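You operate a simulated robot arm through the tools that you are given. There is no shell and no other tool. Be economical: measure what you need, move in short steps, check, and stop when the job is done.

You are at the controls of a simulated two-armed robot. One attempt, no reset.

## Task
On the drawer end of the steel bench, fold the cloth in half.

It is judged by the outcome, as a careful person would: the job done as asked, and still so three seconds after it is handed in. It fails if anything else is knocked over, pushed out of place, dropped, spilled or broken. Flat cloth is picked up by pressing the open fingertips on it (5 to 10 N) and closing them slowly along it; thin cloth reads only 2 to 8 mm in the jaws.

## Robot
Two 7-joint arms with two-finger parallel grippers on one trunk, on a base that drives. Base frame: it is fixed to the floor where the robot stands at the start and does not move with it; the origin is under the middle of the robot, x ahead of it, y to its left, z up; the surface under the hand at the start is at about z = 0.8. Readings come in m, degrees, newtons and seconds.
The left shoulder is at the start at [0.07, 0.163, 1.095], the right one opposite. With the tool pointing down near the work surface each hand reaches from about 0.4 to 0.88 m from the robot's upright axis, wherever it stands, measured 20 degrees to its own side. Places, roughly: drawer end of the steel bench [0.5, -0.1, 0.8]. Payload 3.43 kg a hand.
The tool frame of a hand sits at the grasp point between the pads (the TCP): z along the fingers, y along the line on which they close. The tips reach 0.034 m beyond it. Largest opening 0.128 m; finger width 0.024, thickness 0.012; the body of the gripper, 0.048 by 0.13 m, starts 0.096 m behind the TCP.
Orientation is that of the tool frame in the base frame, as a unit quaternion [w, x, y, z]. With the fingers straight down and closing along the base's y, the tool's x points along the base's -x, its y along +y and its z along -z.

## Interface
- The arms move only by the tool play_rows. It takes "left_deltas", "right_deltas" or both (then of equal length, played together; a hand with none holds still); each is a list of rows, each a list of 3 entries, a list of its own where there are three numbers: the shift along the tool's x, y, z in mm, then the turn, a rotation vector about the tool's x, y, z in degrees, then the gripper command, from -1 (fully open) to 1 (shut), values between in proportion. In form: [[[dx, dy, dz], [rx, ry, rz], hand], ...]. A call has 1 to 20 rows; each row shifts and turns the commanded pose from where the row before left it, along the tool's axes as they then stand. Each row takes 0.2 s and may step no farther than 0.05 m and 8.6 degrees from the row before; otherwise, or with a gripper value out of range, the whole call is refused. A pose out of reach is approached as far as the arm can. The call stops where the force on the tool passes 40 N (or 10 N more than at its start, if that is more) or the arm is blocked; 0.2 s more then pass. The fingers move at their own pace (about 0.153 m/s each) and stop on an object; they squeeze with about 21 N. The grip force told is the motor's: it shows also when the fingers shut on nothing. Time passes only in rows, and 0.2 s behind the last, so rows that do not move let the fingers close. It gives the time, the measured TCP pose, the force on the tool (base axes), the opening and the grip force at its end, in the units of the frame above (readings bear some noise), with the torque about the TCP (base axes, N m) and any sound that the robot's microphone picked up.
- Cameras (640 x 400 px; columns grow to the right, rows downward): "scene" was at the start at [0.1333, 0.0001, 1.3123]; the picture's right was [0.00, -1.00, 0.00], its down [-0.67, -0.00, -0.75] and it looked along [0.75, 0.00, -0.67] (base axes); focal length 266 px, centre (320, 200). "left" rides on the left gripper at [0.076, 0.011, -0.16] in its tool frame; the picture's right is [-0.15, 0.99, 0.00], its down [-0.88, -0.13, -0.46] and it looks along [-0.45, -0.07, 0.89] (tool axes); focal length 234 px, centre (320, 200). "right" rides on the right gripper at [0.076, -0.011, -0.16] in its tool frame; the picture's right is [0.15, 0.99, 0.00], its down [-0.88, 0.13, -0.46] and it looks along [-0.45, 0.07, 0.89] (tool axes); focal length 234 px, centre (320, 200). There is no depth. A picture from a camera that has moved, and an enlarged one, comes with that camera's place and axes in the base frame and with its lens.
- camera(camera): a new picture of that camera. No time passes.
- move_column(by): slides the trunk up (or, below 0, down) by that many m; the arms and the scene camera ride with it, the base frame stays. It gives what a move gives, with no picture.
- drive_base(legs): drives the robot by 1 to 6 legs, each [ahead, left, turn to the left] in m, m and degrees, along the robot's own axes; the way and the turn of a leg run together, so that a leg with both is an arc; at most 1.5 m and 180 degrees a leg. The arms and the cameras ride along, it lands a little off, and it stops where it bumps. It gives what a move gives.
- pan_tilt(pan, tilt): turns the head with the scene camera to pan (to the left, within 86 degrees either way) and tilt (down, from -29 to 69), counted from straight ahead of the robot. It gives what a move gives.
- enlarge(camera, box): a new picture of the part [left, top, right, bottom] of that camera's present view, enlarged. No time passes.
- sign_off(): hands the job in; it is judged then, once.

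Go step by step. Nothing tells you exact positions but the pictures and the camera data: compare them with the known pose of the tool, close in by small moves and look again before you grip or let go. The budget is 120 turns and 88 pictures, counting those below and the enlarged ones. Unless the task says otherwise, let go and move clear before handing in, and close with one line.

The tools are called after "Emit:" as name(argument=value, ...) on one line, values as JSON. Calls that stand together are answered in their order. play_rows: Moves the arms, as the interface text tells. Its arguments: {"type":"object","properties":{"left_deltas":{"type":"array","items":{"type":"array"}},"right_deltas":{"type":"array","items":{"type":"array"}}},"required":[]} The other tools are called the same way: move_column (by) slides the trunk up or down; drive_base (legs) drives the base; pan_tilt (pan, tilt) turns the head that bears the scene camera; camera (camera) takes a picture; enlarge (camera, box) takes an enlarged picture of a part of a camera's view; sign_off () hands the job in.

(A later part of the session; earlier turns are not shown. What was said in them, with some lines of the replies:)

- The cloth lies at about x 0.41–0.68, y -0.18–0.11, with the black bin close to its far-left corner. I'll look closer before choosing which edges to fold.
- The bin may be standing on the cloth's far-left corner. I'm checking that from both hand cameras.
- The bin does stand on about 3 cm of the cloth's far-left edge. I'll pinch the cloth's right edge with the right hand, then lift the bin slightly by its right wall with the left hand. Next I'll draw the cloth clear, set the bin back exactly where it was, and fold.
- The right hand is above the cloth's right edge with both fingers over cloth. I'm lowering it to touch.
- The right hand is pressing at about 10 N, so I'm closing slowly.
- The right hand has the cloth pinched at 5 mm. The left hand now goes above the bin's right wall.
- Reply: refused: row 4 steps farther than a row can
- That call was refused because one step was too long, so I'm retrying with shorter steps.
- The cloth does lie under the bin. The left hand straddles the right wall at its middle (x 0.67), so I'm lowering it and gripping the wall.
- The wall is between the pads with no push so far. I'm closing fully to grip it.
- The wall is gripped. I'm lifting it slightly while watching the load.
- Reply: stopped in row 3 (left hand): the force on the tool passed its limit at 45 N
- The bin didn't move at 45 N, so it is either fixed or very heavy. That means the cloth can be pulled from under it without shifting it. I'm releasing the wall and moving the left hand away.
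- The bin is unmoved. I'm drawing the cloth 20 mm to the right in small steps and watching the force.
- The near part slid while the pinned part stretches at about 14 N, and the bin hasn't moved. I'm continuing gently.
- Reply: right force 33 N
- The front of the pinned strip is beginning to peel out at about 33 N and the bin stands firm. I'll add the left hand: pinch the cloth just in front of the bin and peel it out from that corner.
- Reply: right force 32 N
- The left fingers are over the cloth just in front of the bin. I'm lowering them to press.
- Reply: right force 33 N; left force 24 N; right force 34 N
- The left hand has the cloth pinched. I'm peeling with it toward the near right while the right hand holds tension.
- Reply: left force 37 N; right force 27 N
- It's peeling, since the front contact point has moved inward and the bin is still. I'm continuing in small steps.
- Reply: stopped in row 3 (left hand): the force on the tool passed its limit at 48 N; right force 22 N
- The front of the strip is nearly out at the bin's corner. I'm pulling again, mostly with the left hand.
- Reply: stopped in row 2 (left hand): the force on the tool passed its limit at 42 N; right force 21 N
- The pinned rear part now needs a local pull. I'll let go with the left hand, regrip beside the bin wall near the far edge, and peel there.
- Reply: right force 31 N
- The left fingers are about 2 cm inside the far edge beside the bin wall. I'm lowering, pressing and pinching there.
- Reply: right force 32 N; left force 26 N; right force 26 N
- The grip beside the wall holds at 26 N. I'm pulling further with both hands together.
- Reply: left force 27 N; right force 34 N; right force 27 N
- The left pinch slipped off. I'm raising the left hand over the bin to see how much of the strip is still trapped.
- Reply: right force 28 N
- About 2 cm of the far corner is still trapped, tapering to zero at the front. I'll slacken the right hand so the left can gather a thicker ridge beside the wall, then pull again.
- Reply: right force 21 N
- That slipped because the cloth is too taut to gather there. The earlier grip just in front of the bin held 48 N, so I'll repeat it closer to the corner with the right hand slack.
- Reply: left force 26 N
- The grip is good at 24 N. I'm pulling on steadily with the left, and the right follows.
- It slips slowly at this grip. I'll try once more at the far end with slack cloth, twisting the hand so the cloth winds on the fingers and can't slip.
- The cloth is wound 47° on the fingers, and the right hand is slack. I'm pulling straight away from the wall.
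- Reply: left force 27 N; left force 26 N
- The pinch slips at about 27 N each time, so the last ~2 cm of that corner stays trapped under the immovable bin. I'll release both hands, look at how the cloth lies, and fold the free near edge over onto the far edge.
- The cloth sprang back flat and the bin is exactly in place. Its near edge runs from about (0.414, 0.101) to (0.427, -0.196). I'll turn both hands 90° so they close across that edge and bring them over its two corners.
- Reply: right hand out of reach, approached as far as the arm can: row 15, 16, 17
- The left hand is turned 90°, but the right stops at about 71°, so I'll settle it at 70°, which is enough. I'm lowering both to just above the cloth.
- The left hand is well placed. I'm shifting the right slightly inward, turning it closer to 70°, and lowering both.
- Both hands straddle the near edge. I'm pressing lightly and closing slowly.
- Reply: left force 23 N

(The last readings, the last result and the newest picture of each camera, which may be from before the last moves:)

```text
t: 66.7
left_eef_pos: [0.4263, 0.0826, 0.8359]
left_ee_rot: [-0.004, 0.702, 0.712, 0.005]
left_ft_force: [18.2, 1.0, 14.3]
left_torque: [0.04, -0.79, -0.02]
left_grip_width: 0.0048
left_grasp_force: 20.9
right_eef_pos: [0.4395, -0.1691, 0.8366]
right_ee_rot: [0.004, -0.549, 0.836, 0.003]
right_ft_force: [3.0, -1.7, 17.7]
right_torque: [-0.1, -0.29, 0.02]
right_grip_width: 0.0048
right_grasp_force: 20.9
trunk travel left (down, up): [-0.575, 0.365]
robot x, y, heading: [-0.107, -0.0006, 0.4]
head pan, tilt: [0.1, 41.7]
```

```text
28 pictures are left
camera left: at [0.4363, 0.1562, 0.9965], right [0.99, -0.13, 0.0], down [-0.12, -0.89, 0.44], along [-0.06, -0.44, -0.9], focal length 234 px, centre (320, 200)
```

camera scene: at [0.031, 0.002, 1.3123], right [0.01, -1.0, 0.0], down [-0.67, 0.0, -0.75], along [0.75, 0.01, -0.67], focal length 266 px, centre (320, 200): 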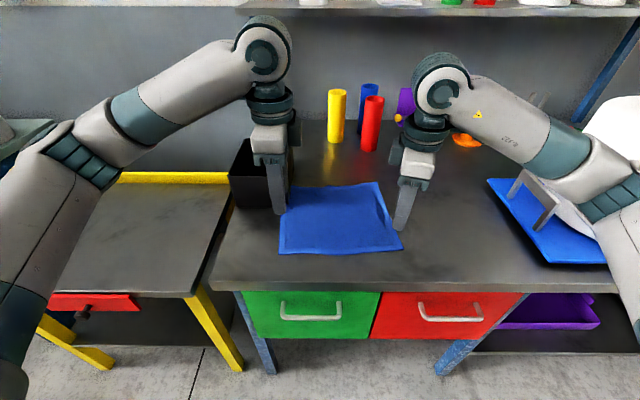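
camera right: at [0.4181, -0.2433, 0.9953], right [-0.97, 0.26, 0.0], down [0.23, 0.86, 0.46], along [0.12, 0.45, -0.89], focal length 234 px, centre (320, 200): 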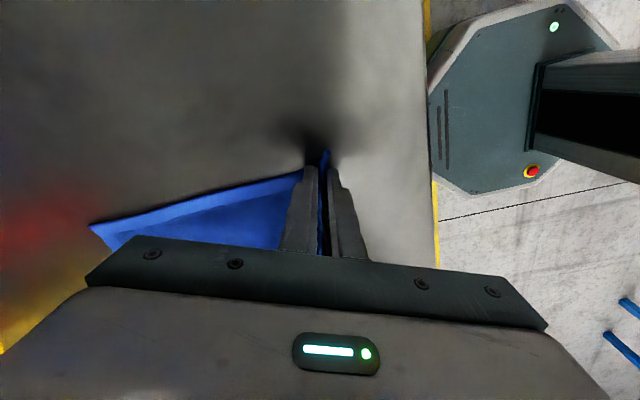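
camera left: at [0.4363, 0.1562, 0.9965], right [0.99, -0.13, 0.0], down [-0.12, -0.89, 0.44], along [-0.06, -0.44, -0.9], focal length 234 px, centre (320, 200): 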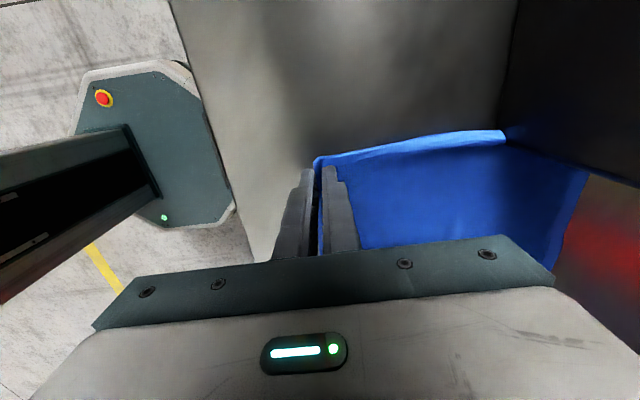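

Both corners of the near edge are gripped. I'm lifting and carrying the edge over the middle, the first half of the arc.

Emit:
play_rows(left_deltas=[[[0, 0, -20], [0, 0, 0], 1], [[-1.3, 7, -25], [0, 0, 0], 1], [[-1.3, 16.4, -25], [0, 0, 0], 1], [[-1.3, 23.4, -18], [0, 0, 0], 1], [[-1.3, 28, -10], [0, 0, 0], 1], [[-1.3, 30.4, -2], [0, 0, 0], 1], [[0, 0, 0], [0, 0, 0], 1]], right_deltas=[[[0, 0, -20], [0, 0, 0], 1], [[-2.6, -6.6, -25], [0, 0, 0], 1], [[-6.4, -15.4, -25], [0, 0, 0], 1], [[-9.3, -22, -18], [0, 0, 0], 1], [[-11.2, -26.5, -10], [0, 0, 0], 1], [[-12.2, -28.7, -2], [0, 0, 0], 1], [[0, 0, 0], [0, 0, 0], 1]])

Emit:
camera(camera="scene")

```text
t: 68.3
left_eef_pos: [0.5277, 0.0747, 0.9353]
left_ee_rot: [-0.004, 0.703, 0.711, 0.004]
left_ft_force: [-2.2, -7.0, -2.2]
left_torque: [-0.22, 0.09, -0.06]
left_grip_width: 0.0046
left_grasp_force: 21.5
right_eef_pos: [0.4439, -0.1694, 0.8719]
right_ee_rot: [0.004, -0.549, 0.835, 0.003]
right_ft_force: [2.8, 7.5, 1.7]
right_torque: [0.21, -0.1, -0.04]
right_grip_width: 0.0048
right_grasp_force: 20.6
right hand out of reach, approached as far as the arm can: row 2, 3, 4, 5, 6
trunk travel left (down, up): [-0.575, 0.365]
robot x, y, heading: [-0.1058, -0.0019, 0.1]
head pan, tilt: [0.1, 41.7]
```

```text
27 pictures are left
camera scene: at [0.0306, 0.0021, 1.3124], right [0.01, -1.0, 0.0], down [-0.67, 0.0, -0.75], along [0.75, 0.01, -0.67], focal length 266 px, centre (320, 200)
```

scene: 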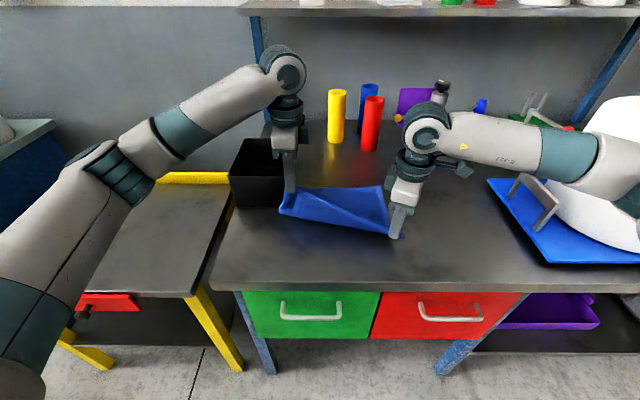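

The right wrist is at its limit, so I'll turn it back about 24° and then catch up with the left hand.

Emit:
play_rows(right_deltas=[[[0, 0, 0], [0, 0, 8], 1], [[0, 0, 0], [0, 0, 8], 1], [[0, 0, 0], [0, 0, 8], 1], [[-18.4, -17, -20], [0, 0, 0], 1], [[-18.4, -17, -18], [0, 0, 0], 1], [[-18.4, -17, -14], [0, 0, 0], 1], [[-18.4, -17, -12], [0, 0, 0], 1], [[0, 0, 0], [0, 0, 0], 1]])

Emit:
camera(camera="scene")

```text
t: 70.1
left_eef_pos: [0.5282, 0.0737, 0.9368]
left_ee_rot: [-0.005, 0.703, 0.711, 0.005]
left_ft_force: [-0.6, -0.2, 0.9]
left_torque: [0.01, 0.01, 0.03]
left_grip_width: 0.0046
left_grasp_force: 21.1
right_eef_pos: [0.5429, -0.168, 0.9334]
right_ee_rot: [0.003, -0.364, 0.931, 0.005]
right_ft_force: [-0.1, -0.1, -0.2]
right_torque: [0.02, -0.06, 0.06]
right_grip_width: 0.0051
right_grasp_force: 21.0
trunk travel left (down, up): [-0.575, 0.365]
robot x, y, heading: [-0.1008, -0.0034, 0.4]
head pan, tilt: [0.1, 41.7]
```

```text
26 pictures are left
camera scene: at [0.0307, 0.0015, 1.3123], right [0.01, -1.0, 0.0], down [-0.67, 0.0, -0.75], along [0.75, 0.01, -0.67], focal length 266 px, centre (320, 200)
```

scene: 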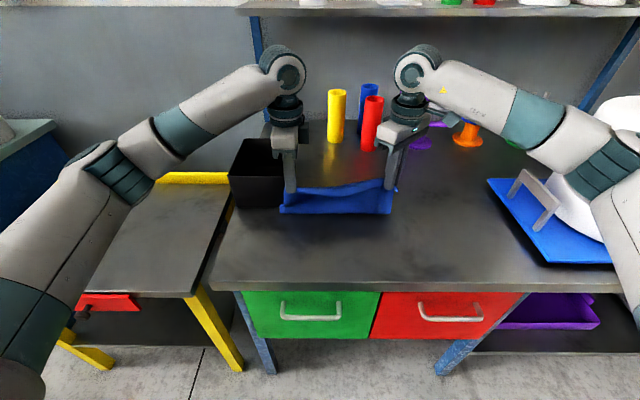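

The edge now hangs straight over the middle, held level by both hands. I'm carrying it on and down towards the far edge.

Emit:
play_rows(left_deltas=[[[-1, 30.4, 5], [0, 0, 0], 1], [[-1, 28, 11], [0, 0, 0], 1], [[-1, 25.7, 16], [0, 0, 0], 1], [[-1, 21, 18], [0, 0, 0], 1], [[-1, 14, 18], [0, 0, 0], 1], [[-0.5, 13, 9], [0, 0, 0], 1], [[0, 0, 0], [0, 0, 0], 1]], right_deltas=[[[-22.5, -21.7, 5], [0, 0, 0], 1], [[-20.7, -20.1, 11], [0, 0, 0], 1], [[-19, -18.5, 16], [0, 0, 0], 1], [[-15.4, -15.1, 18], [0, 0, 0], 1], [[-10.1, -10.3, 16], [0, 0, 0], 1], [[-9.8, -10, 7], [0, 0, 0], 1], [[0, 0, 0], [0, 0, 0], 1]])

Emit:
enlarge(camera="scene", box=[220, 110, 440, 250])

Emit:
camera(camera="left")

Emit:
camera(camera="right")

```text
t: 71.7
left_eef_pos: [0.664, 0.0736, 0.8596]
left_ee_rot: [-0.004, 0.703, 0.712, 0.004]
left_ft_force: [-1.5, -3.2, 1.7]
left_torque: [-0.14, 0.02, 0.02]
left_grip_width: 0.0044
left_grasp_force: 20.9
right_eef_pos: [0.6035, -0.1699, 0.9152]
right_ee_rot: [0.003, -0.363, 0.932, 0.003]
right_ft_force: [0.6, 3.4, -1.5]
right_torque: [0.02, -0.04, 0.09]
right_grip_width: 0.0047
right_grasp_force: 21.1
right hand out of reach, approached as far as the arm can: row 3, 4, 5, 6
trunk travel left (down, up): [-0.575, 0.365]
robot x, y, heading: [-0.1014, 0.0018, 0.0]
head pan, tilt: [0.1, 41.7]
```

```text
2.86 times, centred on (330, 180) of scene
camera zoom: at [0.0307, 0.0022, 1.3123], right [0.01, -1.0, 0.0], down [-0.67, 0.0, -0.75], along [0.75, 0.01, -0.67], focal length 759 px, centre (291, 257)
```

zoom: 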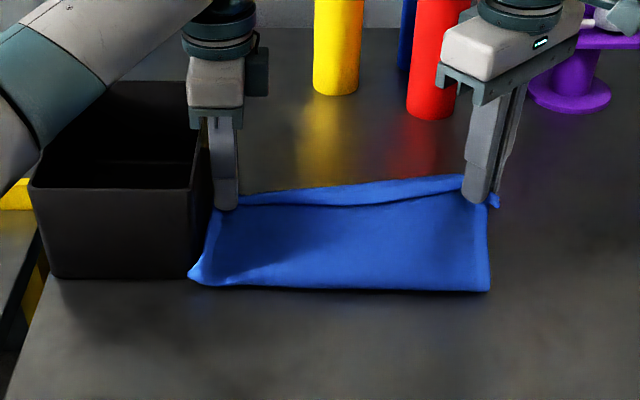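

```text
24 pictures are left
camera left: at [0.6738, 0.1465, 1.0195], right [0.99, -0.13, 0.0], down [-0.12, -0.89, 0.45], along [-0.06, -0.44, -0.9], focal length 234 px, centre (320, 200)
```

left: 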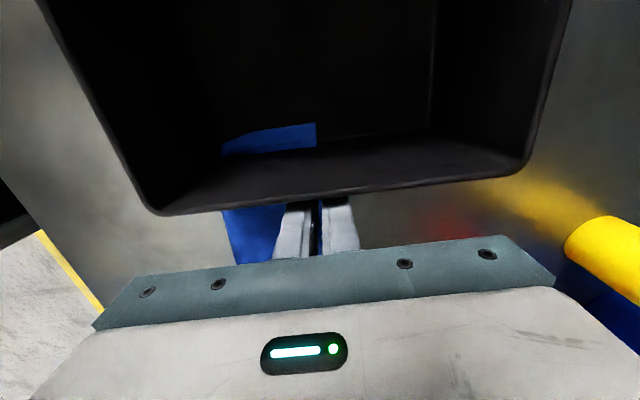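

```text
23 pictures are left
camera right: at [0.5547, -0.23, 1.0741], right [-0.78, 0.63, 0.0], down [0.56, 0.69, 0.46], along [0.29, 0.36, -0.89], focal length 234 px, centre (320, 200)
```

right: 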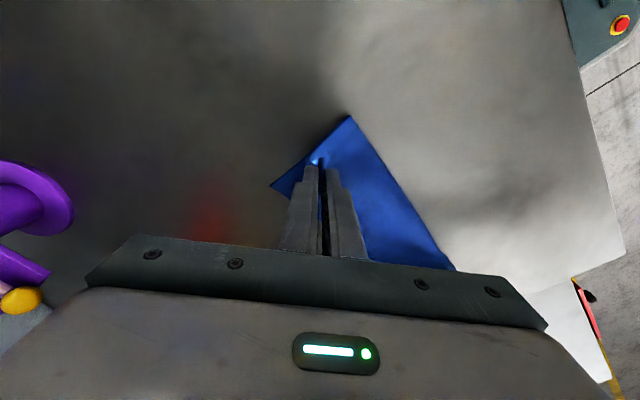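

The fold looks good. The right wrist is at its limit again, so I'll turn it back another 24° and finish its path.

Emit:
play_rows(right_deltas=[[[0, 0, 0], [0, 0, 8], 1], [[0, 0, 0], [0, 0, 8], 1], [[0, 0, 0], [0, 0, 8], 1], [[-18.3, -6.1, 10], [0, 0, 0], 1], [[-18.3, -6.1, 13], [0, 0, 0], 1], [[-18.3, -6.1, 16], [0, 0, 0], 1], [[-18.3, -6.1, 16], [0, 0, 0], 1], [[0, 0, 0], [0, 0, 0], 1]])

Emit:
enlarge(camera="scene", box=[220, 110, 440, 250])

Emit:
camera(camera="right")

```text
t: 73.5
left_eef_pos: [0.6621, 0.0737, 0.8607]
left_ee_rot: [-0.005, 0.702, 0.712, 0.005]
left_ft_force: [-0.5, -0.7, -0.4]
left_torque: [0.0, -0.03, 0.06]
left_grip_width: 0.0047
left_grasp_force: 21.1
right_eef_pos: [0.6768, -0.1698, 0.8603]
right_ee_rot: [0.001, -0.162, 0.987, 0.005]
right_ft_force: [0.0, 1.4, 0.4]
right_torque: [0.02, 0.03, 0.05]
right_grip_width: 0.0048
right_grasp_force: 21.1
trunk travel left (down, up): [-0.575, 0.365]
robot x, y, heading: [-0.1022, 0.0042, 0.4]
head pan, tilt: [0.1, 41.7]
```

```text
2.86 times, centred on (330, 180) of scene
camera zoom: at [0.0305, 0.0016, 1.3124], right [0.01, -1.0, 0.0], down [-0.67, 0.0, -0.75], along [0.75, 0.01, -0.67], focal length 759 px, centre (291, 257)
```

zoom: 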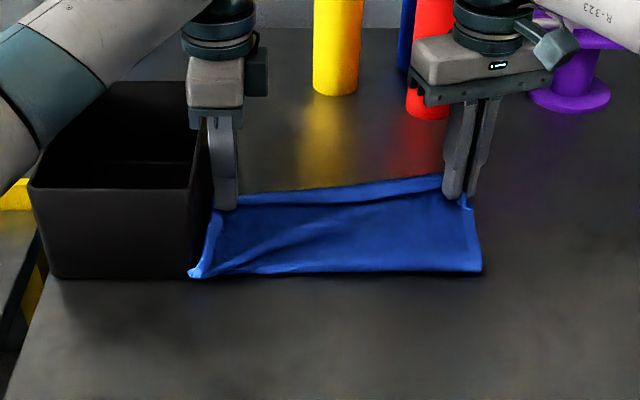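

```text
21 pictures are left
camera right: at [0.6094, -0.2055, 1.0186], right [-0.46, 0.89, 0.01], down [0.79, 0.4, 0.46], along [0.41, 0.22, -0.89], focal length 234 px, centre (320, 200)
```

right: 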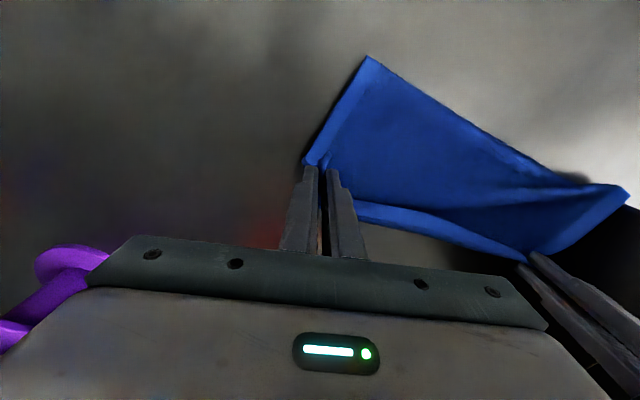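

Both hands are at the far edge. I'm lowering the last bit, then opening slightly to release.

Emit:
play_rows(left_deltas=[[[0, 0, 8], [0, 0, 0], 1], [[0, 0, 8], [0, 0, 0], 1], [[0, 0, 3], [0, 0, 0], 1], [[0, 0, 0], [0, 0, 0], 0.9], [[0, 0, 0], [0, 0, 0], 0.8], [[0, 0, 0], [0, 0, 0], 0.7], [[0, 0, 0], [0, 0, 0], 0.6], [[0, 0, -15], [0, 0, 0], 0.6], [[0, 0, -30], [0, 0, 0], 0.6], [[0, 0, -40], [0, 0, 0], 0.6], [[0, 0, -40], [0, 0, 0], 0.6], [[0, 0, 0], [0, 0, 0], 0.6]], right_deltas=[[[0, 0, 8], [0, 0, 0], 1], [[0, 0, 8], [0, 0, 0], 1], [[0, 0, 3], [0, 0, 0], 1], [[0, 0, 0], [0, 0, 0], 0.9], [[0, 0, 0], [0, 0, 0], 0.8], [[0, 0, 0], [0, 0, 0], 0.7], [[0, 0, 0], [0, 0, 0], 0.6], [[0, 0, -15], [0, 0, 0], 0.6], [[0, 0, -30], [0, 0, 0], 0.6], [[0, 0, -40], [0, 0, 0], 0.6], [[0, 0, -40], [0, 0, 0], 0.6], [[0, 0, 0], [0, 0, 0], 0.6]])

Emit:
enlarge(camera="scene", box=[220, 110, 440, 250])

Emit:
camera(camera="right")

```text
t: 76.1
left_eef_pos: [0.6645, 0.0703, 0.9626]
left_ee_rot: [-0.006, 0.702, 0.712, 0.004]
left_ft_force: [0.8, -1.0, -0.3]
left_torque: [0.01, 0.0, 0.01]
left_grip_width: 0.0256
left_grasp_force: 0.1
right_eef_pos: [0.6799, -0.1727, 0.9677]
right_ee_rot: [0.001, -0.162, 0.987, 0.005]
right_ft_force: [-0.1, -0.4, -0.3]
right_torque: [0.04, 0.02, -0.01]
right_grip_width: 0.0258
right_grasp_force: 0.0
trunk travel left (down, up): [-0.575, 0.365]
robot x, y, heading: [-0.1033, 0.0, -0.2]
head pan, tilt: [0.1, 41.7]
```

```text
2.86 times, centred on (330, 180) of scene
camera zoom: at [0.0323, 0.0017, 1.3121], right [0.01, -1.0, 0.0], down [-0.67, 0.0, -0.75], along [0.75, 0.01, -0.67], focal length 759 px, centre (291, 257)
```

zoom: 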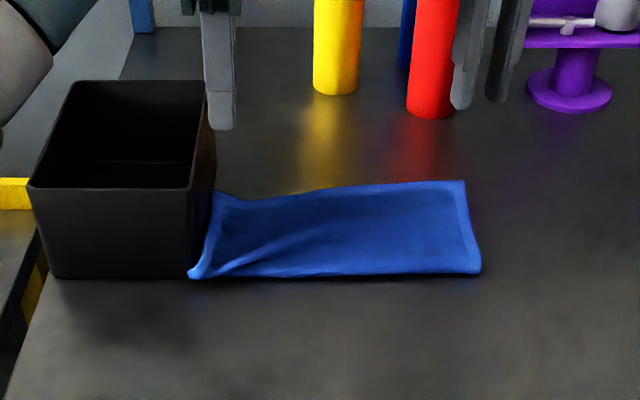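

```text
19 pictures are left
camera right: at [0.6115, -0.2081, 1.1279], right [-0.46, 0.89, 0.01], down [0.79, 0.4, 0.46], along [0.41, 0.22, -0.89], focal length 234 px, centre (320, 200)
```

right: 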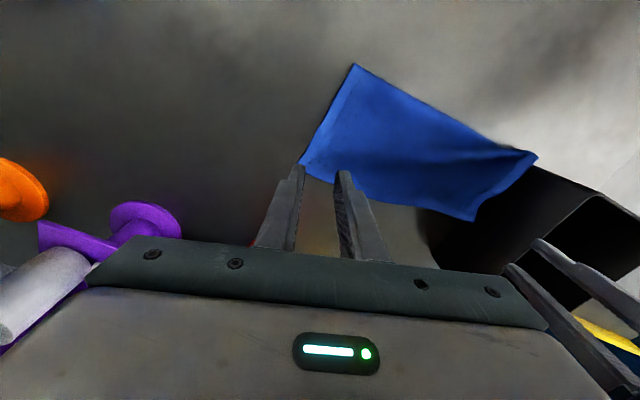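

The cloth is folded, but the top layer overshoots the lower far edge by roughly 4 cm and the crease is too far back. The overhang is a single layer, so I'll regrip it, lift it back over the middle and lay it down 4 cm nearer. First I'm turning the left hand back and placing both hands above the overhang.

Emit:
play_rows(left_deltas=[[[0, 0, 0], [0, 0, -8.2], 0.35], [[0, 0, 0], [0, 0, -8.2], 0.35], [[0, 0, 0], [0, 0, -8.2], 0.35], [[0, 0, 0], [0, 0, -8.2], 0.35], [[0, 0, 0], [0, 0, -8.2], 0.35], [[0, 0, 0], [0, 0, -8.2], 0.35], [[0, 0, 0], [0, 0, -8.2], 0.35], [[0, 0, 0], [0, 0, -8.2], 0.35], [[0, 0, 0], [0, 0, -8.2], 0.35], [[0, 0, 0], [0, 0, -8.2], 0.35], [[0, 0, 0], [0, 0, -7], 0.35], [[-24, -22, 30], [0, 0, 0], 0.35], [[0, 0, 40], [0, 0, 0], 0.35], [[0, 0, 20], [0, 0, 0], 0.35], [[0, 0, 0], [0, 0, 0], 0.35]], right_deltas=[[[0, 0, 0], [0, 0, 0], 0.35], [[0, 0, 0], [0, 0, 0], 0.35], [[0, 0, 0], [0, 0, 0], 0.35], [[0, 0, 0], [0, 0, 0], 0.35], [[0, 0, 0], [0, 0, 0], 0.35], [[0, 0, 0], [0, 0, 0], 0.35], [[0, 0, 0], [0, 0, 0], 0.35], [[0, 0, 0], [0, 0, 0], 0.35], [[0, 0, 0], [0, 0, 0], 0.35], [[0, 0, 0], [0, 0, 0], 0.35], [[0, 0, 0], [0, 0, 0], 0.35], [[-33, -3, 30], [0, 0, 0], 0.35], [[0, 0, 40], [0, 0, 0], 0.35], [[0, 0, 25], [0, 0, 0], 0.35], [[0, 0, 0], [0, 0, 0], 0.35]])

Emit:
camera(camera="left")

Emit:
camera(camera="right")

```text
t: 79.3
left_eef_pos: [0.6879, 0.0506, 0.8731]
left_ee_rot: [0.0, 0.002, 1.0, 0.006]
left_ft_force: [0.0, 0.5, 0.2]
left_torque: [-0.02, -0.01, 0.02]
left_grip_width: 0.0417
left_grasp_force: 0.0
right_eef_pos: [0.71, -0.1726, 0.8683]
right_ee_rot: [0.003, -0.162, 0.987, 0.003]
right_ft_force: [0.0, 0.3, -0.7]
right_torque: [0.01, -0.02, -0.03]
right_grip_width: 0.0418
right_grasp_force: 0.0
right hand out of reach, approached as far as the arm can: row 12
trunk travel left (down, up): [-0.575, 0.365]
robot x, y, heading: [-0.1011, 0.0015, 0.5]
head pan, tilt: [0.1, 41.7]
```

```text
18 pictures are left
camera left: at [0.612, 0.0589, 1.0321], right [0.15, 0.99, 0.01], down [0.88, -0.14, 0.45], along [0.45, -0.06, -0.89], focal length 234 px, centre (320, 200)
```

left: 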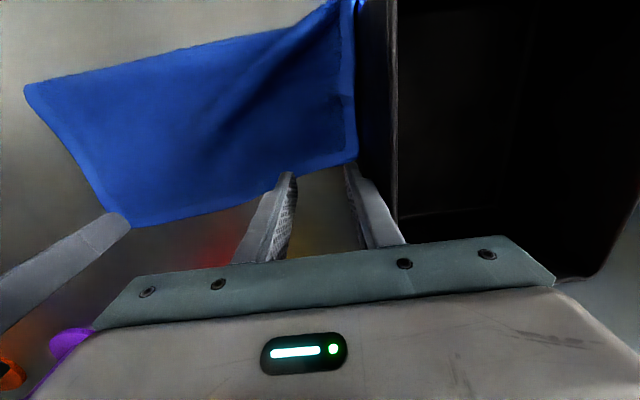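

```text
17 pictures are left
camera right: at [0.6419, -0.2079, 1.0285], right [-0.46, 0.89, 0.01], down [0.79, 0.4, 0.46], along [0.41, 0.22, -0.89], focal length 234 px, centre (320, 200)
```

right: 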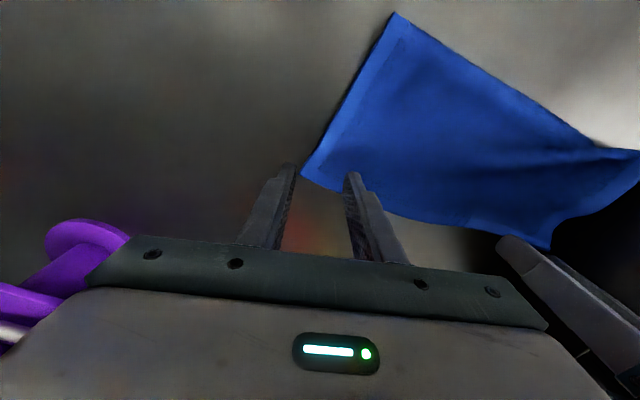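

The overhang is about 4 cm on the right and 1–2 cm on the left. I'm lowering onto the overhanging single layer and pinching.

Emit:
play_rows(left_deltas=[[[8, -3, 12], [0, 0, 0], 0.35], [[0, 0, 12], [0, 0, 0], 0.35], [[0, 0, 8], [0, 0, 0], 0.35], [[0, 0, 3], [0, 0, 0], 0.35], [[0, 0, 2], [0, 0, 0], 0.35], [[0, 0, 0], [0, 0, 0], 0.45], [[0, 0, 0], [0, 0, 0], 0.55], [[0, 0, 0], [0, 0, 0], 0.65], [[0, 0, 0], [0, 0, 0], 0.75], [[0, 0, 0], [0, 0, 0], 0.85], [[0, 0, 0], [0, 0, 0], 1], [[0, 0, 0], [0, 0, 0], 1], [[0, 0, 0], [0, 0, 0], 1]], right_deltas=[[[0, 0, 10], [0, 0, 0], 0.35], [[0, 0, 10], [0, 0, 0], 0.35], [[0, 0, 7], [0, 0, 0], 0.35], [[0, 0, 3], [0, 0, 0], 0.35], [[0, 0, 2], [0, 0, 0], 0.35], [[0, 0, 0], [0, 0, 0], 0.45], [[0, 0, 0], [0, 0, 0], 0.55], [[0, 0, 0], [0, 0, 0], 0.65], [[0, 0, 0], [0, 0, 0], 0.75], [[0, 0, 0], [0, 0, 0], 0.85], [[0, 0, 0], [0, 0, 0], 1], [[0, 0, 0], [0, 0, 0], 1], [[0, 0, 0], [0, 0, 0], 1]])

Emit:
enlarge(camera="scene", box=[220, 110, 440, 250])

```text
t: 82.1
left_eef_pos: [0.6786, 0.0486, 0.8378]
left_ee_rot: [0.0, 0.002, 1.0, 0.006]
left_ft_force: [-0.1, 0.2, 7.9]
left_torque: [-0.01, -0.01, 0.05]
left_grip_width: 0.0051
left_grasp_force: 21.5
right_eef_pos: [0.7077, -0.171, 0.8405]
right_ee_rot: [0.003, -0.162, 0.987, 0.004]
right_ft_force: [-0.2, 0.7, -0.4]
right_torque: [-0.04, -0.01, 0.0]
right_grip_width: 0.0
right_grasp_force: 20.9
trunk travel left (down, up): [-0.575, 0.365]
robot x, y, heading: [-0.1017, 0.0005, 0.4]
head pan, tilt: [0.1, 41.7]
```

```text
2.86 times, centred on (330, 180) of scene
camera zoom: at [0.03, 0.0018, 1.3124], right [0.01, -1.0, 0.0], down [-0.66, 0.0, -0.75], along [0.75, 0.01, -0.66], focal length 759 px, centre (291, 257)
```

zoom: 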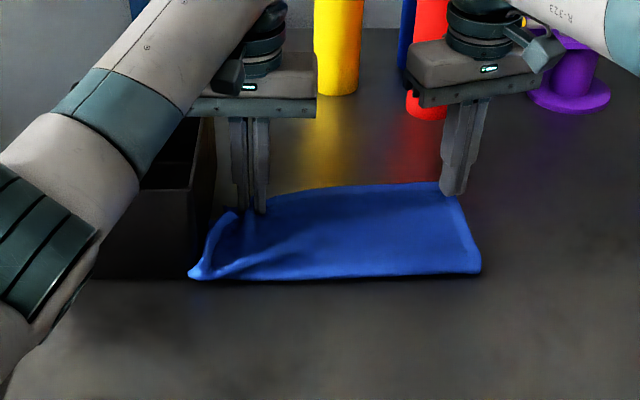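

The left hand has the cloth, but the right closed without pressing hard enough. I'm reopening it, pressing, and closing again.

Emit:
play_rows(right_deltas=[[[0, 0, -8], [0, 0, 0], 0.6], [[0, 0, 0], [0, 0, 0], 0.3], [[0, 0, 0], [0, 0, 0], 0.3], [[0, 0, 8], [0, 0, 0], 0.3], [[0, 0, 2], [0, 0, 0], 0.3], [[0, 0, 1], [0, 0, 0], 0.3], [[0, 0, 0], [0, 0, 0], 0.3]])

```text
t: 83.7
left_eef_pos: [0.6768, 0.0479, 0.8365]
left_ee_rot: [0.0, 0.002, 1.0, 0.006]
left_ft_force: [1.2, 0.7, 6.7]
left_torque: [-0.01, -0.03, 0.02]
left_grip_width: 0.0051
left_grasp_force: 21.0
right_eef_pos: [0.7096, -0.1702, 0.8362]
right_ee_rot: [0.004, -0.162, 0.987, 0.005]
right_ft_force: [0.6, -1.5, 4.9]
right_torque: [0.08, 0.0, 0.0]
right_grip_width: 0.0444
right_grasp_force: 0.0
trunk travel left (down, up): [-0.575, 0.365]
robot x, y, heading: [-0.1026, 0.0028, 0.1]
head pan, tilt: [0.1, 41.7]
```

Emit:
play_rows(right_deltas=[[[0, 0, 1], [0, 0, 0], 0.35], [[0, 0, 0], [0, 0, 0], 0.45], [[0, 0, 0], [0, 0, 0], 0.55], [[0, 0, 0], [0, 0, 0], 0.65], [[0, 0, 0], [0, 0, 0], 0.75], [[0, 0, 0], [0, 0, 0], 0.85], [[0, 0, 0], [0, 0, 0], 0.95], [[0, 0, 0], [0, 0, 0], 1], [[0, 0, 0], [0, 0, 0], 1]])

```text
t: 85.7
left_eef_pos: [0.6763, 0.0474, 0.8375]
left_ee_rot: [0.001, 0.003, 1.0, 0.006]
left_ft_force: [1.4, -10.1, 2.9]
left_torque: [-0.41, -0.09, 0.08]
left_grip_width: 0.0052
left_grasp_force: 21.5
right_eef_pos: [0.7078, -0.169, 0.8375]
right_ee_rot: [0.002, -0.163, 0.987, 0.005]
right_ft_force: [-1.9, 13.5, 10.1]
right_torque: [0.51, 0.09, 0.0]
right_grip_width: 0.0045
right_grasp_force: 21.6
trunk travel left (down, up): [-0.575, 0.365]
robot x, y, heading: [-0.1021, -0.0007, 0.1]
head pan, tilt: [0.1, 41.7]
```

Both hands now hold the top layer's edge. I'm lifting it back up over the middle.

Emit:
play_rows(left_deltas=[[[3.5, -1, -18], [0, 0, 0], 1], [[11.5, -1, -20], [0, 0, 0], 1], [[23, 0, -20], [0, 0, 0], 1], [[28.7, 0, -16], [0, 0, 0], 1], [[28.7, 0, -10], [0, 0, 0], 1], [[19.6, 0, -6], [0, 0, 0], 1], [[0, 0, 0], [0, 0, 0], 1]], right_deltas=[[[3.6, 1.4, -18], [0, 0, 0], 1], [[12.2, 4.6, -20], [0, 0, 0], 1], [[24.3, 9.3, -20], [0, 0, 0], 1], [[30.4, 11.6, -16], [0, 0, 0], 1], [[30.4, 11.6, -10], [0, 0, 0], 1], [[20.7, 7.9, -6], [0, 0, 0], 1], [[0, 0, 0], [0, 0, 0], 1]])

Emit:
enlarge(camera="scene", box=[220, 110, 440, 250])

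Emit:
camera(camera="right")

```text
t: 87.3
left_eef_pos: [0.566, 0.0473, 0.9265]
left_ee_rot: [-0.001, 0.001, 1.0, 0.007]
left_ft_force: [0.2, -2.8, -0.2]
left_torque: [-0.1, -0.01, 0.05]
left_grip_width: 0.0051
left_grasp_force: 20.7
right_eef_pos: [0.5783, -0.1681, 0.9267]
right_ee_rot: [0.002, -0.162, 0.987, 0.003]
right_ft_force: [-0.1, 2.6, -0.5]
right_torque: [0.13, 0.01, 0.03]
right_grip_width: 0.0045
right_grasp_force: 20.7
trunk travel left (down, up): [-0.575, 0.365]
robot x, y, heading: [-0.0974, 0.0003, 0.3]
head pan, tilt: [0.1, 41.7]
```

```text
2.86 times, centred on (330, 180) of scene
camera zoom: at [0.0315, 0.0019, 1.3122], right [0.01, -1.0, 0.0], down [-0.67, 0.0, -0.75], along [0.75, 0.01, -0.67], focal length 759 px, centre (291, 257)
```

zoom: 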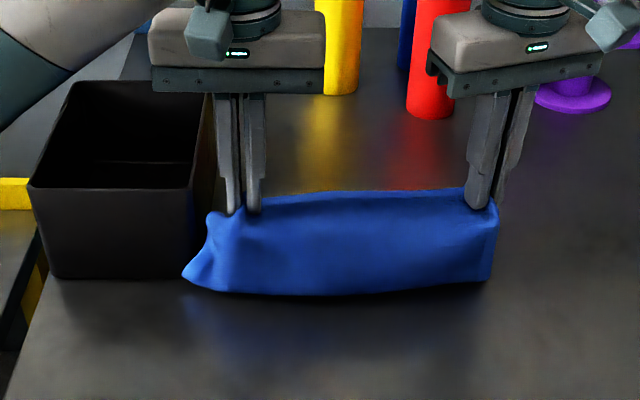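

```text
14 pictures are left
camera right: at [0.5096, -0.2021, 1.0847], right [-0.45, 0.89, 0.01], down [0.79, 0.4, 0.46], along [0.41, 0.21, -0.89], focal length 234 px, centre (320, 200)
```

right: 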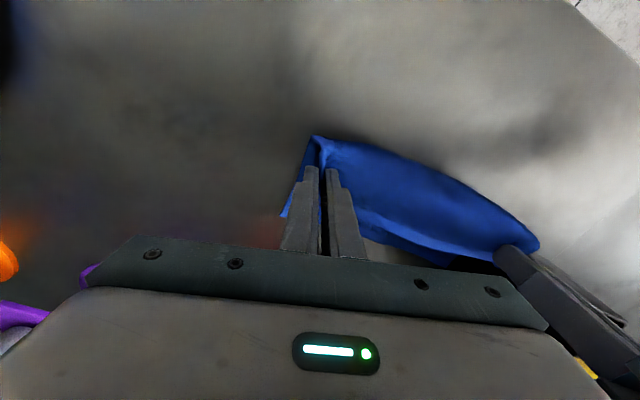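

The top layer is lifted and the lower half stays down. I'm moving slightly back so the crease settles nearer the middle, then laying the edge forward, stopping about 4 cm shorter on the right than before.

Emit:
play_rows(left_deltas=[[[25, 0, 10], [0, 0, 0], 1], [[0, 0, 0], [0, 0, 0], 1], [[0, 0, 0], [0, 0, 0], 1], [[-30, 0, 6], [0, 0, 0], 1], [[-30, 0, 12], [0, 0, 0], 1], [[-26.4, 0, 18], [0, 0, 0], 1], [[-20.4, 0, 20], [0, 0, 0], 1], [[-13.2, 0, 18], [0, 0, 0], 1], [[0, 0, 0], [0, 0, 0], 1]], right_deltas=[[[23.7, 8, 10], [0, 0, 0], 1], [[0, 0, 0], [0, 0, 0], 1], [[0, 0, 0], [0, 0, 0], 1], [[-27.3, -9.2, 6], [0, 0, 0], 1], [[-27.3, -9.2, 12], [0, 0, 0], 1], [[-24, -8.1, 18], [0, 0, 0], 1], [[-18.5, -6.2, 20], [0, 0, 0], 1], [[-12, -4.1, 18], [0, 0, 0], 1], [[0, 0, 0], [0, 0, 0], 1]])

Emit:
enlarge(camera="scene", box=[220, 110, 440, 250])

Emit:
camera(camera="right")

```text
t: 89.3
left_eef_pos: [0.657, 0.047, 0.8433]
left_ee_rot: [0.0, 0.003, 1.0, 0.006]
left_ft_force: [0.5, -1.1, 2.4]
left_torque: [-0.03, 0.0, 0.05]
left_grip_width: 0.0052
left_grasp_force: 21.1
right_eef_pos: [0.6671, -0.1657, 0.8444]
right_ee_rot: [0.003, -0.161, 0.987, 0.004]
right_ft_force: [-0.5, 2.2, 0.5]
right_torque: [0.07, -0.02, 0.0]
right_grip_width: 0.004
right_grasp_force: 20.5
trunk travel left (down, up): [-0.575, 0.365]
robot x, y, heading: [-0.1029, -0.0002, 0.2]
head pan, tilt: [0.1, 41.7]
```

```text
2.86 times, centred on (330, 180) of scene
camera zoom: at [0.0304, 0.002, 1.3124], right [0.01, -1.0, 0.0], down [-0.67, 0.0, -0.75], along [0.75, 0.01, -0.67], focal length 759 px, centre (291, 257)
```

zoom: 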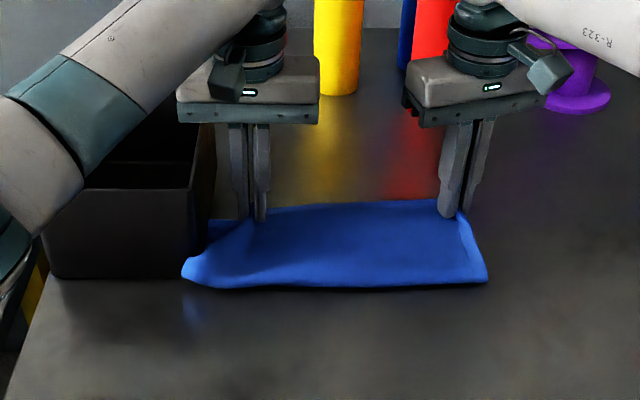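

```text
12 pictures are left
camera right: at [0.5983, -0.2005, 1.003], right [-0.46, 0.89, 0.01], down [0.79, 0.4, 0.46], along [0.41, 0.22, -0.89], focal length 234 px, centre (320, 200)
```

right: 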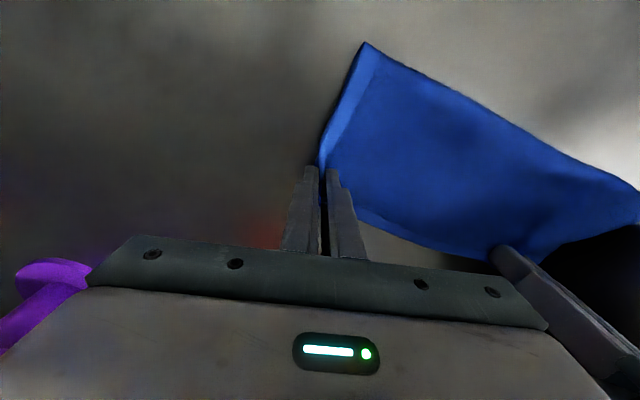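

The edge now sits near the lower far edge. I'm releasing both hands and lifting clear.

Emit:
play_rows(left_deltas=[[[0, 0, 3], [0, 0, 0], 1], [[0, 0, 0], [0, 0, 0], 0.9], [[0, 0, 0], [0, 0, 0], 0.8], [[0, 0, 0], [0, 0, 0], 0.7], [[0, 0, 0], [0, 0, 0], 0.6], [[0, 0, -10], [0, 0, 0], 0.6], [[0, 0, -30], [0, 0, 0], 0.6], [[0, 0, -40], [0, 0, 0], 0.6], [[0, 0, -45], [0, 0, 0], 0.6], [[0, 30, -30], [0, 0, 0], 0.6], [[0, 45, 0], [0, 0, 0], 0.6], [[0, 45, 0], [0, 0, 0], 0.6], [[0, 45, 0], [0, 0, 0], 0.6]], right_deltas=[[[0, 0, 3], [0, 0, 0], 1], [[0, 0, 0], [0, 0, 0], 0.9], [[0, 0, 0], [0, 0, 0], 0.8], [[0, 0, 0], [0, 0, 0], 0.7], [[0, 0, 0], [0, 0, 0], 0.6], [[0, 0, -10], [0, 0, 0], 0.6], [[0, 0, -30], [0, 0, 0], 0.6], [[0, 0, -40], [0, 0, 0], 0.6], [[0, 0, -45], [0, 0, 0], 0.6], [[0, -30, -30], [0, 0, 0], 0.6], [[20, -30, 0], [0, 0, 0], 0.6], [[20, -30, 0], [0, 0, 0], 0.6], [[0, 0, 0], [0, 0, 0], 0.6]])

Emit:
enlarge(camera="scene", box=[220, 110, 440, 250])

Emit:
camera(camera="left")

```text
t: 92.1
left_eef_pos: [0.6593, 0.2132, 0.9964]
left_ee_rot: [-0.001, 0.002, 1.0, 0.005]
left_ft_force: [-0.5, 1.3, 0.3]
left_torque: [-0.05, 0.01, -0.01]
left_grip_width: 0.0258
left_grasp_force: 0.1
right_eef_pos: [0.6601, -0.2622, 0.9918]
right_ee_rot: [0.002, -0.162, 0.987, 0.002]
right_ft_force: [0.1, 0.0, -0.3]
right_torque: [-0.02, 0.0, -0.02]
right_grip_width: 0.0257
right_grasp_force: 0.0
trunk travel left (down, up): [-0.575, 0.365]
robot x, y, heading: [-0.1013, 0.003, 0.2]
head pan, tilt: [0.1, 41.7]
```

```text
2.86 times, centred on (330, 180) of scene
camera zoom: at [0.0312, 0.0045, 1.3123], right [0.01, -1.0, 0.0], down [-0.67, -0.01, -0.75], along [0.75, 0.0, -0.67], focal length 759 px, centre (291, 257)
```

zoom: 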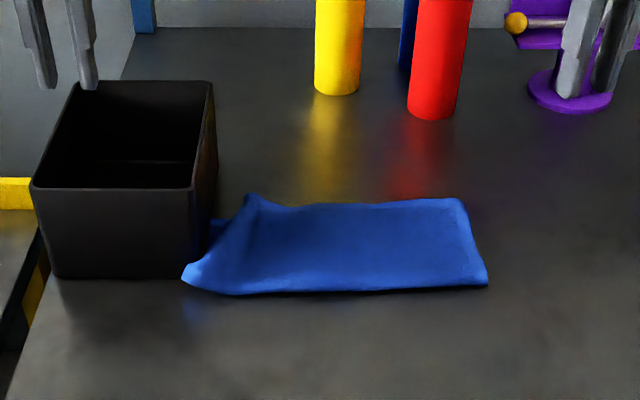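

```text
10 pictures are left
camera left: at [0.5848, 0.2211, 1.1549], right [0.15, 0.99, 0.01], down [0.88, -0.14, 0.45], along [0.45, -0.06, -0.89], focal length 234 px, centre (320, 200)
```

left: 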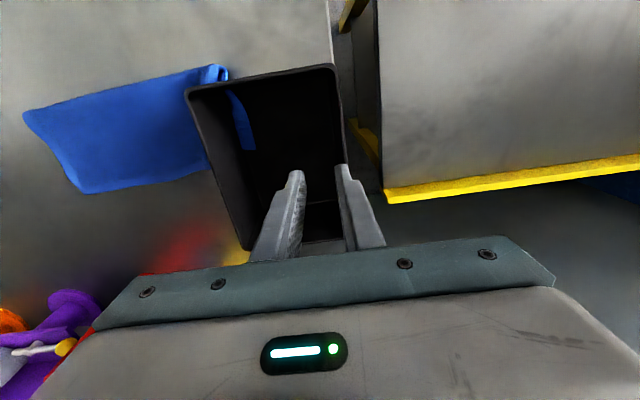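

The right side now aligns well. The left far corner looks bunched, so I'm checking it more closely.

Emit:
enlarge(camera="left", box=[20, 50, 260, 200])

Emit:
enlarge(camera="scene", box=[275, 165, 355, 215])

```text
2.67 times, centred on (140, 125) of left
camera zoom: at [0.5848, 0.2211, 1.1549], right [0.15, 0.99, 0.01], down [0.88, -0.14, 0.45], along [0.45, -0.06, -0.89], focal length 624 px, centre (800, 400)
```

zoom: 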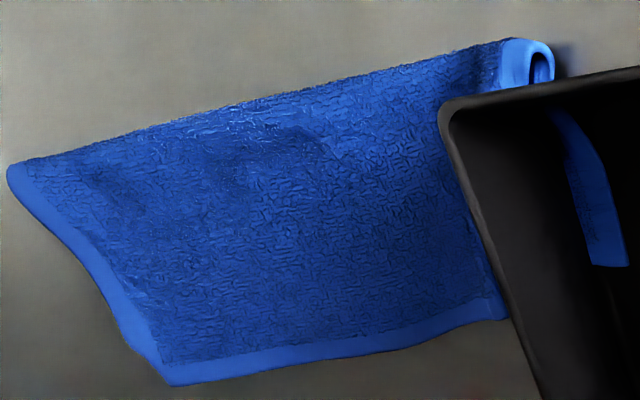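

```text
8.00 times, centred on (315, 190) of scene
camera zoom: at [0.0312, 0.0045, 1.3123], right [0.01, -1.0, 0.0], down [-0.67, -0.01, -0.75], along [0.75, 0.0, -0.67], focal length 2124 px, centre (360, 280)
```

zoom: 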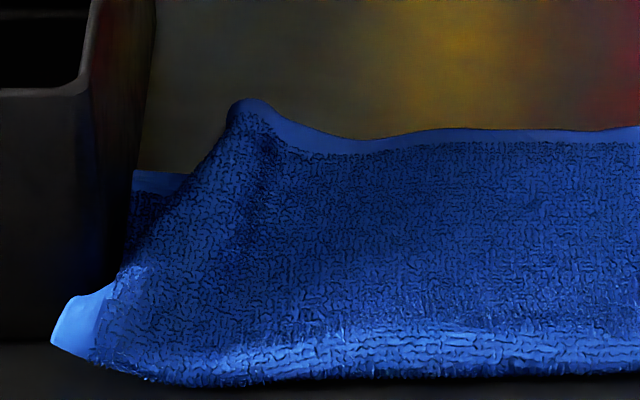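

The top layer's far-left corner stands up as a little tent. With closed left fingertips I'll press it down lightly and smooth it towards the bin wall, stopping short of the wall.

Emit:
play_rows(left_deltas=[[[0, -42, 0], [0, 0, 0], 1], [[0, -42, 0], [0, 0, 0], 1], [[0, -42, 0], [0, 0, 0], 1], [[6, -44, 0], [0, 0, 0], 1], [[0, 0, 45], [0, 0, 0], 1], [[0, 0, 45], [0, 0, 0], 1], [[0, 0, 40], [0, 0, 0], 1], [[0, 0, 14], [0, 0, 0], 1], [[0, 0, 6], [0, 0, 0], 1], [[0, 0, 3], [0, 0, 0], 1], [[0, 0, 0], [0, 0, 0], 1]])

```text
t: 94.5
left_eef_pos: [0.6535, 0.0406, 0.8425]
left_ee_rot: [0.0, 0.003, 1.0, 0.006]
left_ft_force: [0.2, 0.2, 2.9]
left_torque: [0.0, 0.01, -0.01]
left_grip_width: 0.0
left_grasp_force: 21.3
right_eef_pos: [0.6595, -0.2639, 0.9921]
right_ee_rot: [0.002, -0.162, 0.987, 0.004]
right_ft_force: [0.4, -1.2, 0.5]
right_torque: [-0.01, 0.02, 0.02]
right_grip_width: 0.0256
right_grasp_force: 0.1
trunk travel left (down, up): [-0.575, 0.365]
robot x, y, heading: [-0.1008, 0.0016, 0.4]
head pan, tilt: [0.1, 41.7]
```

Emit:
play_rows(left_deltas=[[[0, 6, 0.5], [0, 0, 0], 1], [[0, 6, 0], [0, 0, 0], 1], [[0, 6, 0], [0, 0, 0], 1], [[0, 6, 0], [0, 0, 0], 1], [[0, 6, 0], [0, 0, 0], 1], [[0, 4, 0], [0, 0, 0], 1], [[0, 0, 0], [0, 0, 0], 1], [[0, 0, -10], [0, 0, 0], 1], [[0, 0, -40], [0, 0, 0], 1], [[0, 0, -45], [0, 0, 0], 1], [[0, 0, -45], [0, 0, 0], 1], [[0, 45, 0], [0, 0, 0], 1], [[0, 45, 0], [0, 0, 0], 1], [[0, 45, 0], [0, 0, 0], 1]])

Emit:
enlarge(camera="scene", box=[260, 150, 400, 230])

```text
t: 97.5
left_eef_pos: [0.654, 0.2103, 0.9827]
left_ee_rot: [0.0, 0.003, 1.0, 0.006]
left_ft_force: [1.1, 1.1, -0.2]
left_torque: [-0.01, 0.03, -0.01]
left_grip_width: 0.0
left_grasp_force: 20.9
right_eef_pos: [0.6605, -0.2626, 0.9918]
right_ee_rot: [0.002, -0.161, 0.987, 0.005]
right_ft_force: [0.0, -0.7, -0.5]
right_torque: [-0.01, 0.0, -0.01]
right_grip_width: 0.0254
right_grasp_force: 0.1
trunk travel left (down, up): [-0.575, 0.365]
robot x, y, heading: [-0.0998, 0.0021, 0.1]
head pan, tilt: [0.1, 41.7]
```

```text
4.57 times, centred on (330, 190) of scene
camera zoom: at [0.0308, 0.0037, 1.3123], right [0.01, -1.0, 0.0], down [-0.67, -0.01, -0.75], along [0.75, 0.0, -0.67], focal length 1214 px, centre (274, 246)
```

zoom: 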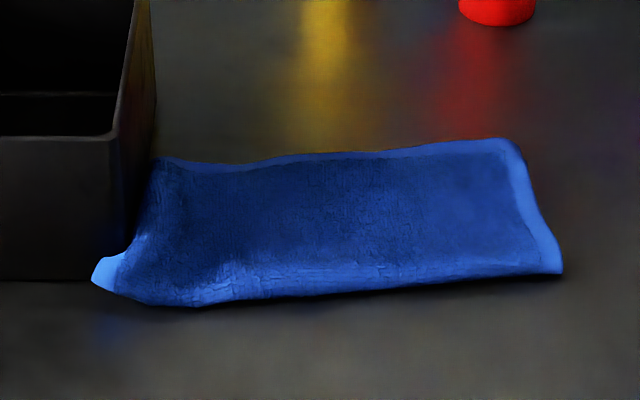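

The corner now lies flat against the wall and the fold looks neat. One last overall check.

Emit:
camera(camera="scene")

```text
6 pictures are left
camera scene: at [0.0308, 0.0037, 1.3123], right [0.01, -1.0, 0.0], down [-0.67, -0.01, -0.75], along [0.75, 0.0, -0.67], focal length 266 px, centre (320, 200)
```

scene: 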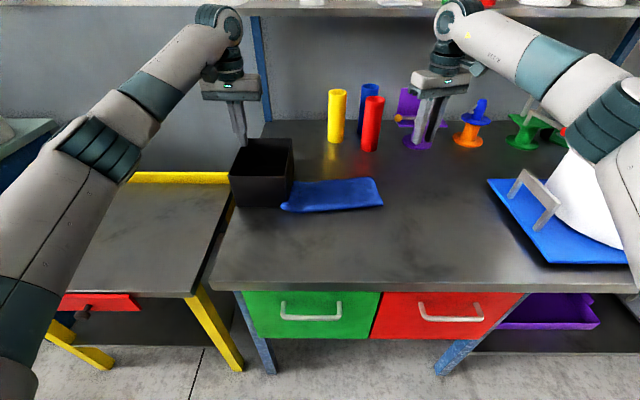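

The cloth lies folded near edge to far edge, both hands are clear, and everything else stands where it was.

Emit:
sign_off()

```text
The job is handed in.
```

The cloth is folded in half, near edge onto far edge, and lies flat on the drawer end of the bench. About 2 cm of its lower far-left edge is still trapped under the black bin, which would not lift and was not moved, so that corner of the fold is roughly 2–3 cm out of line.
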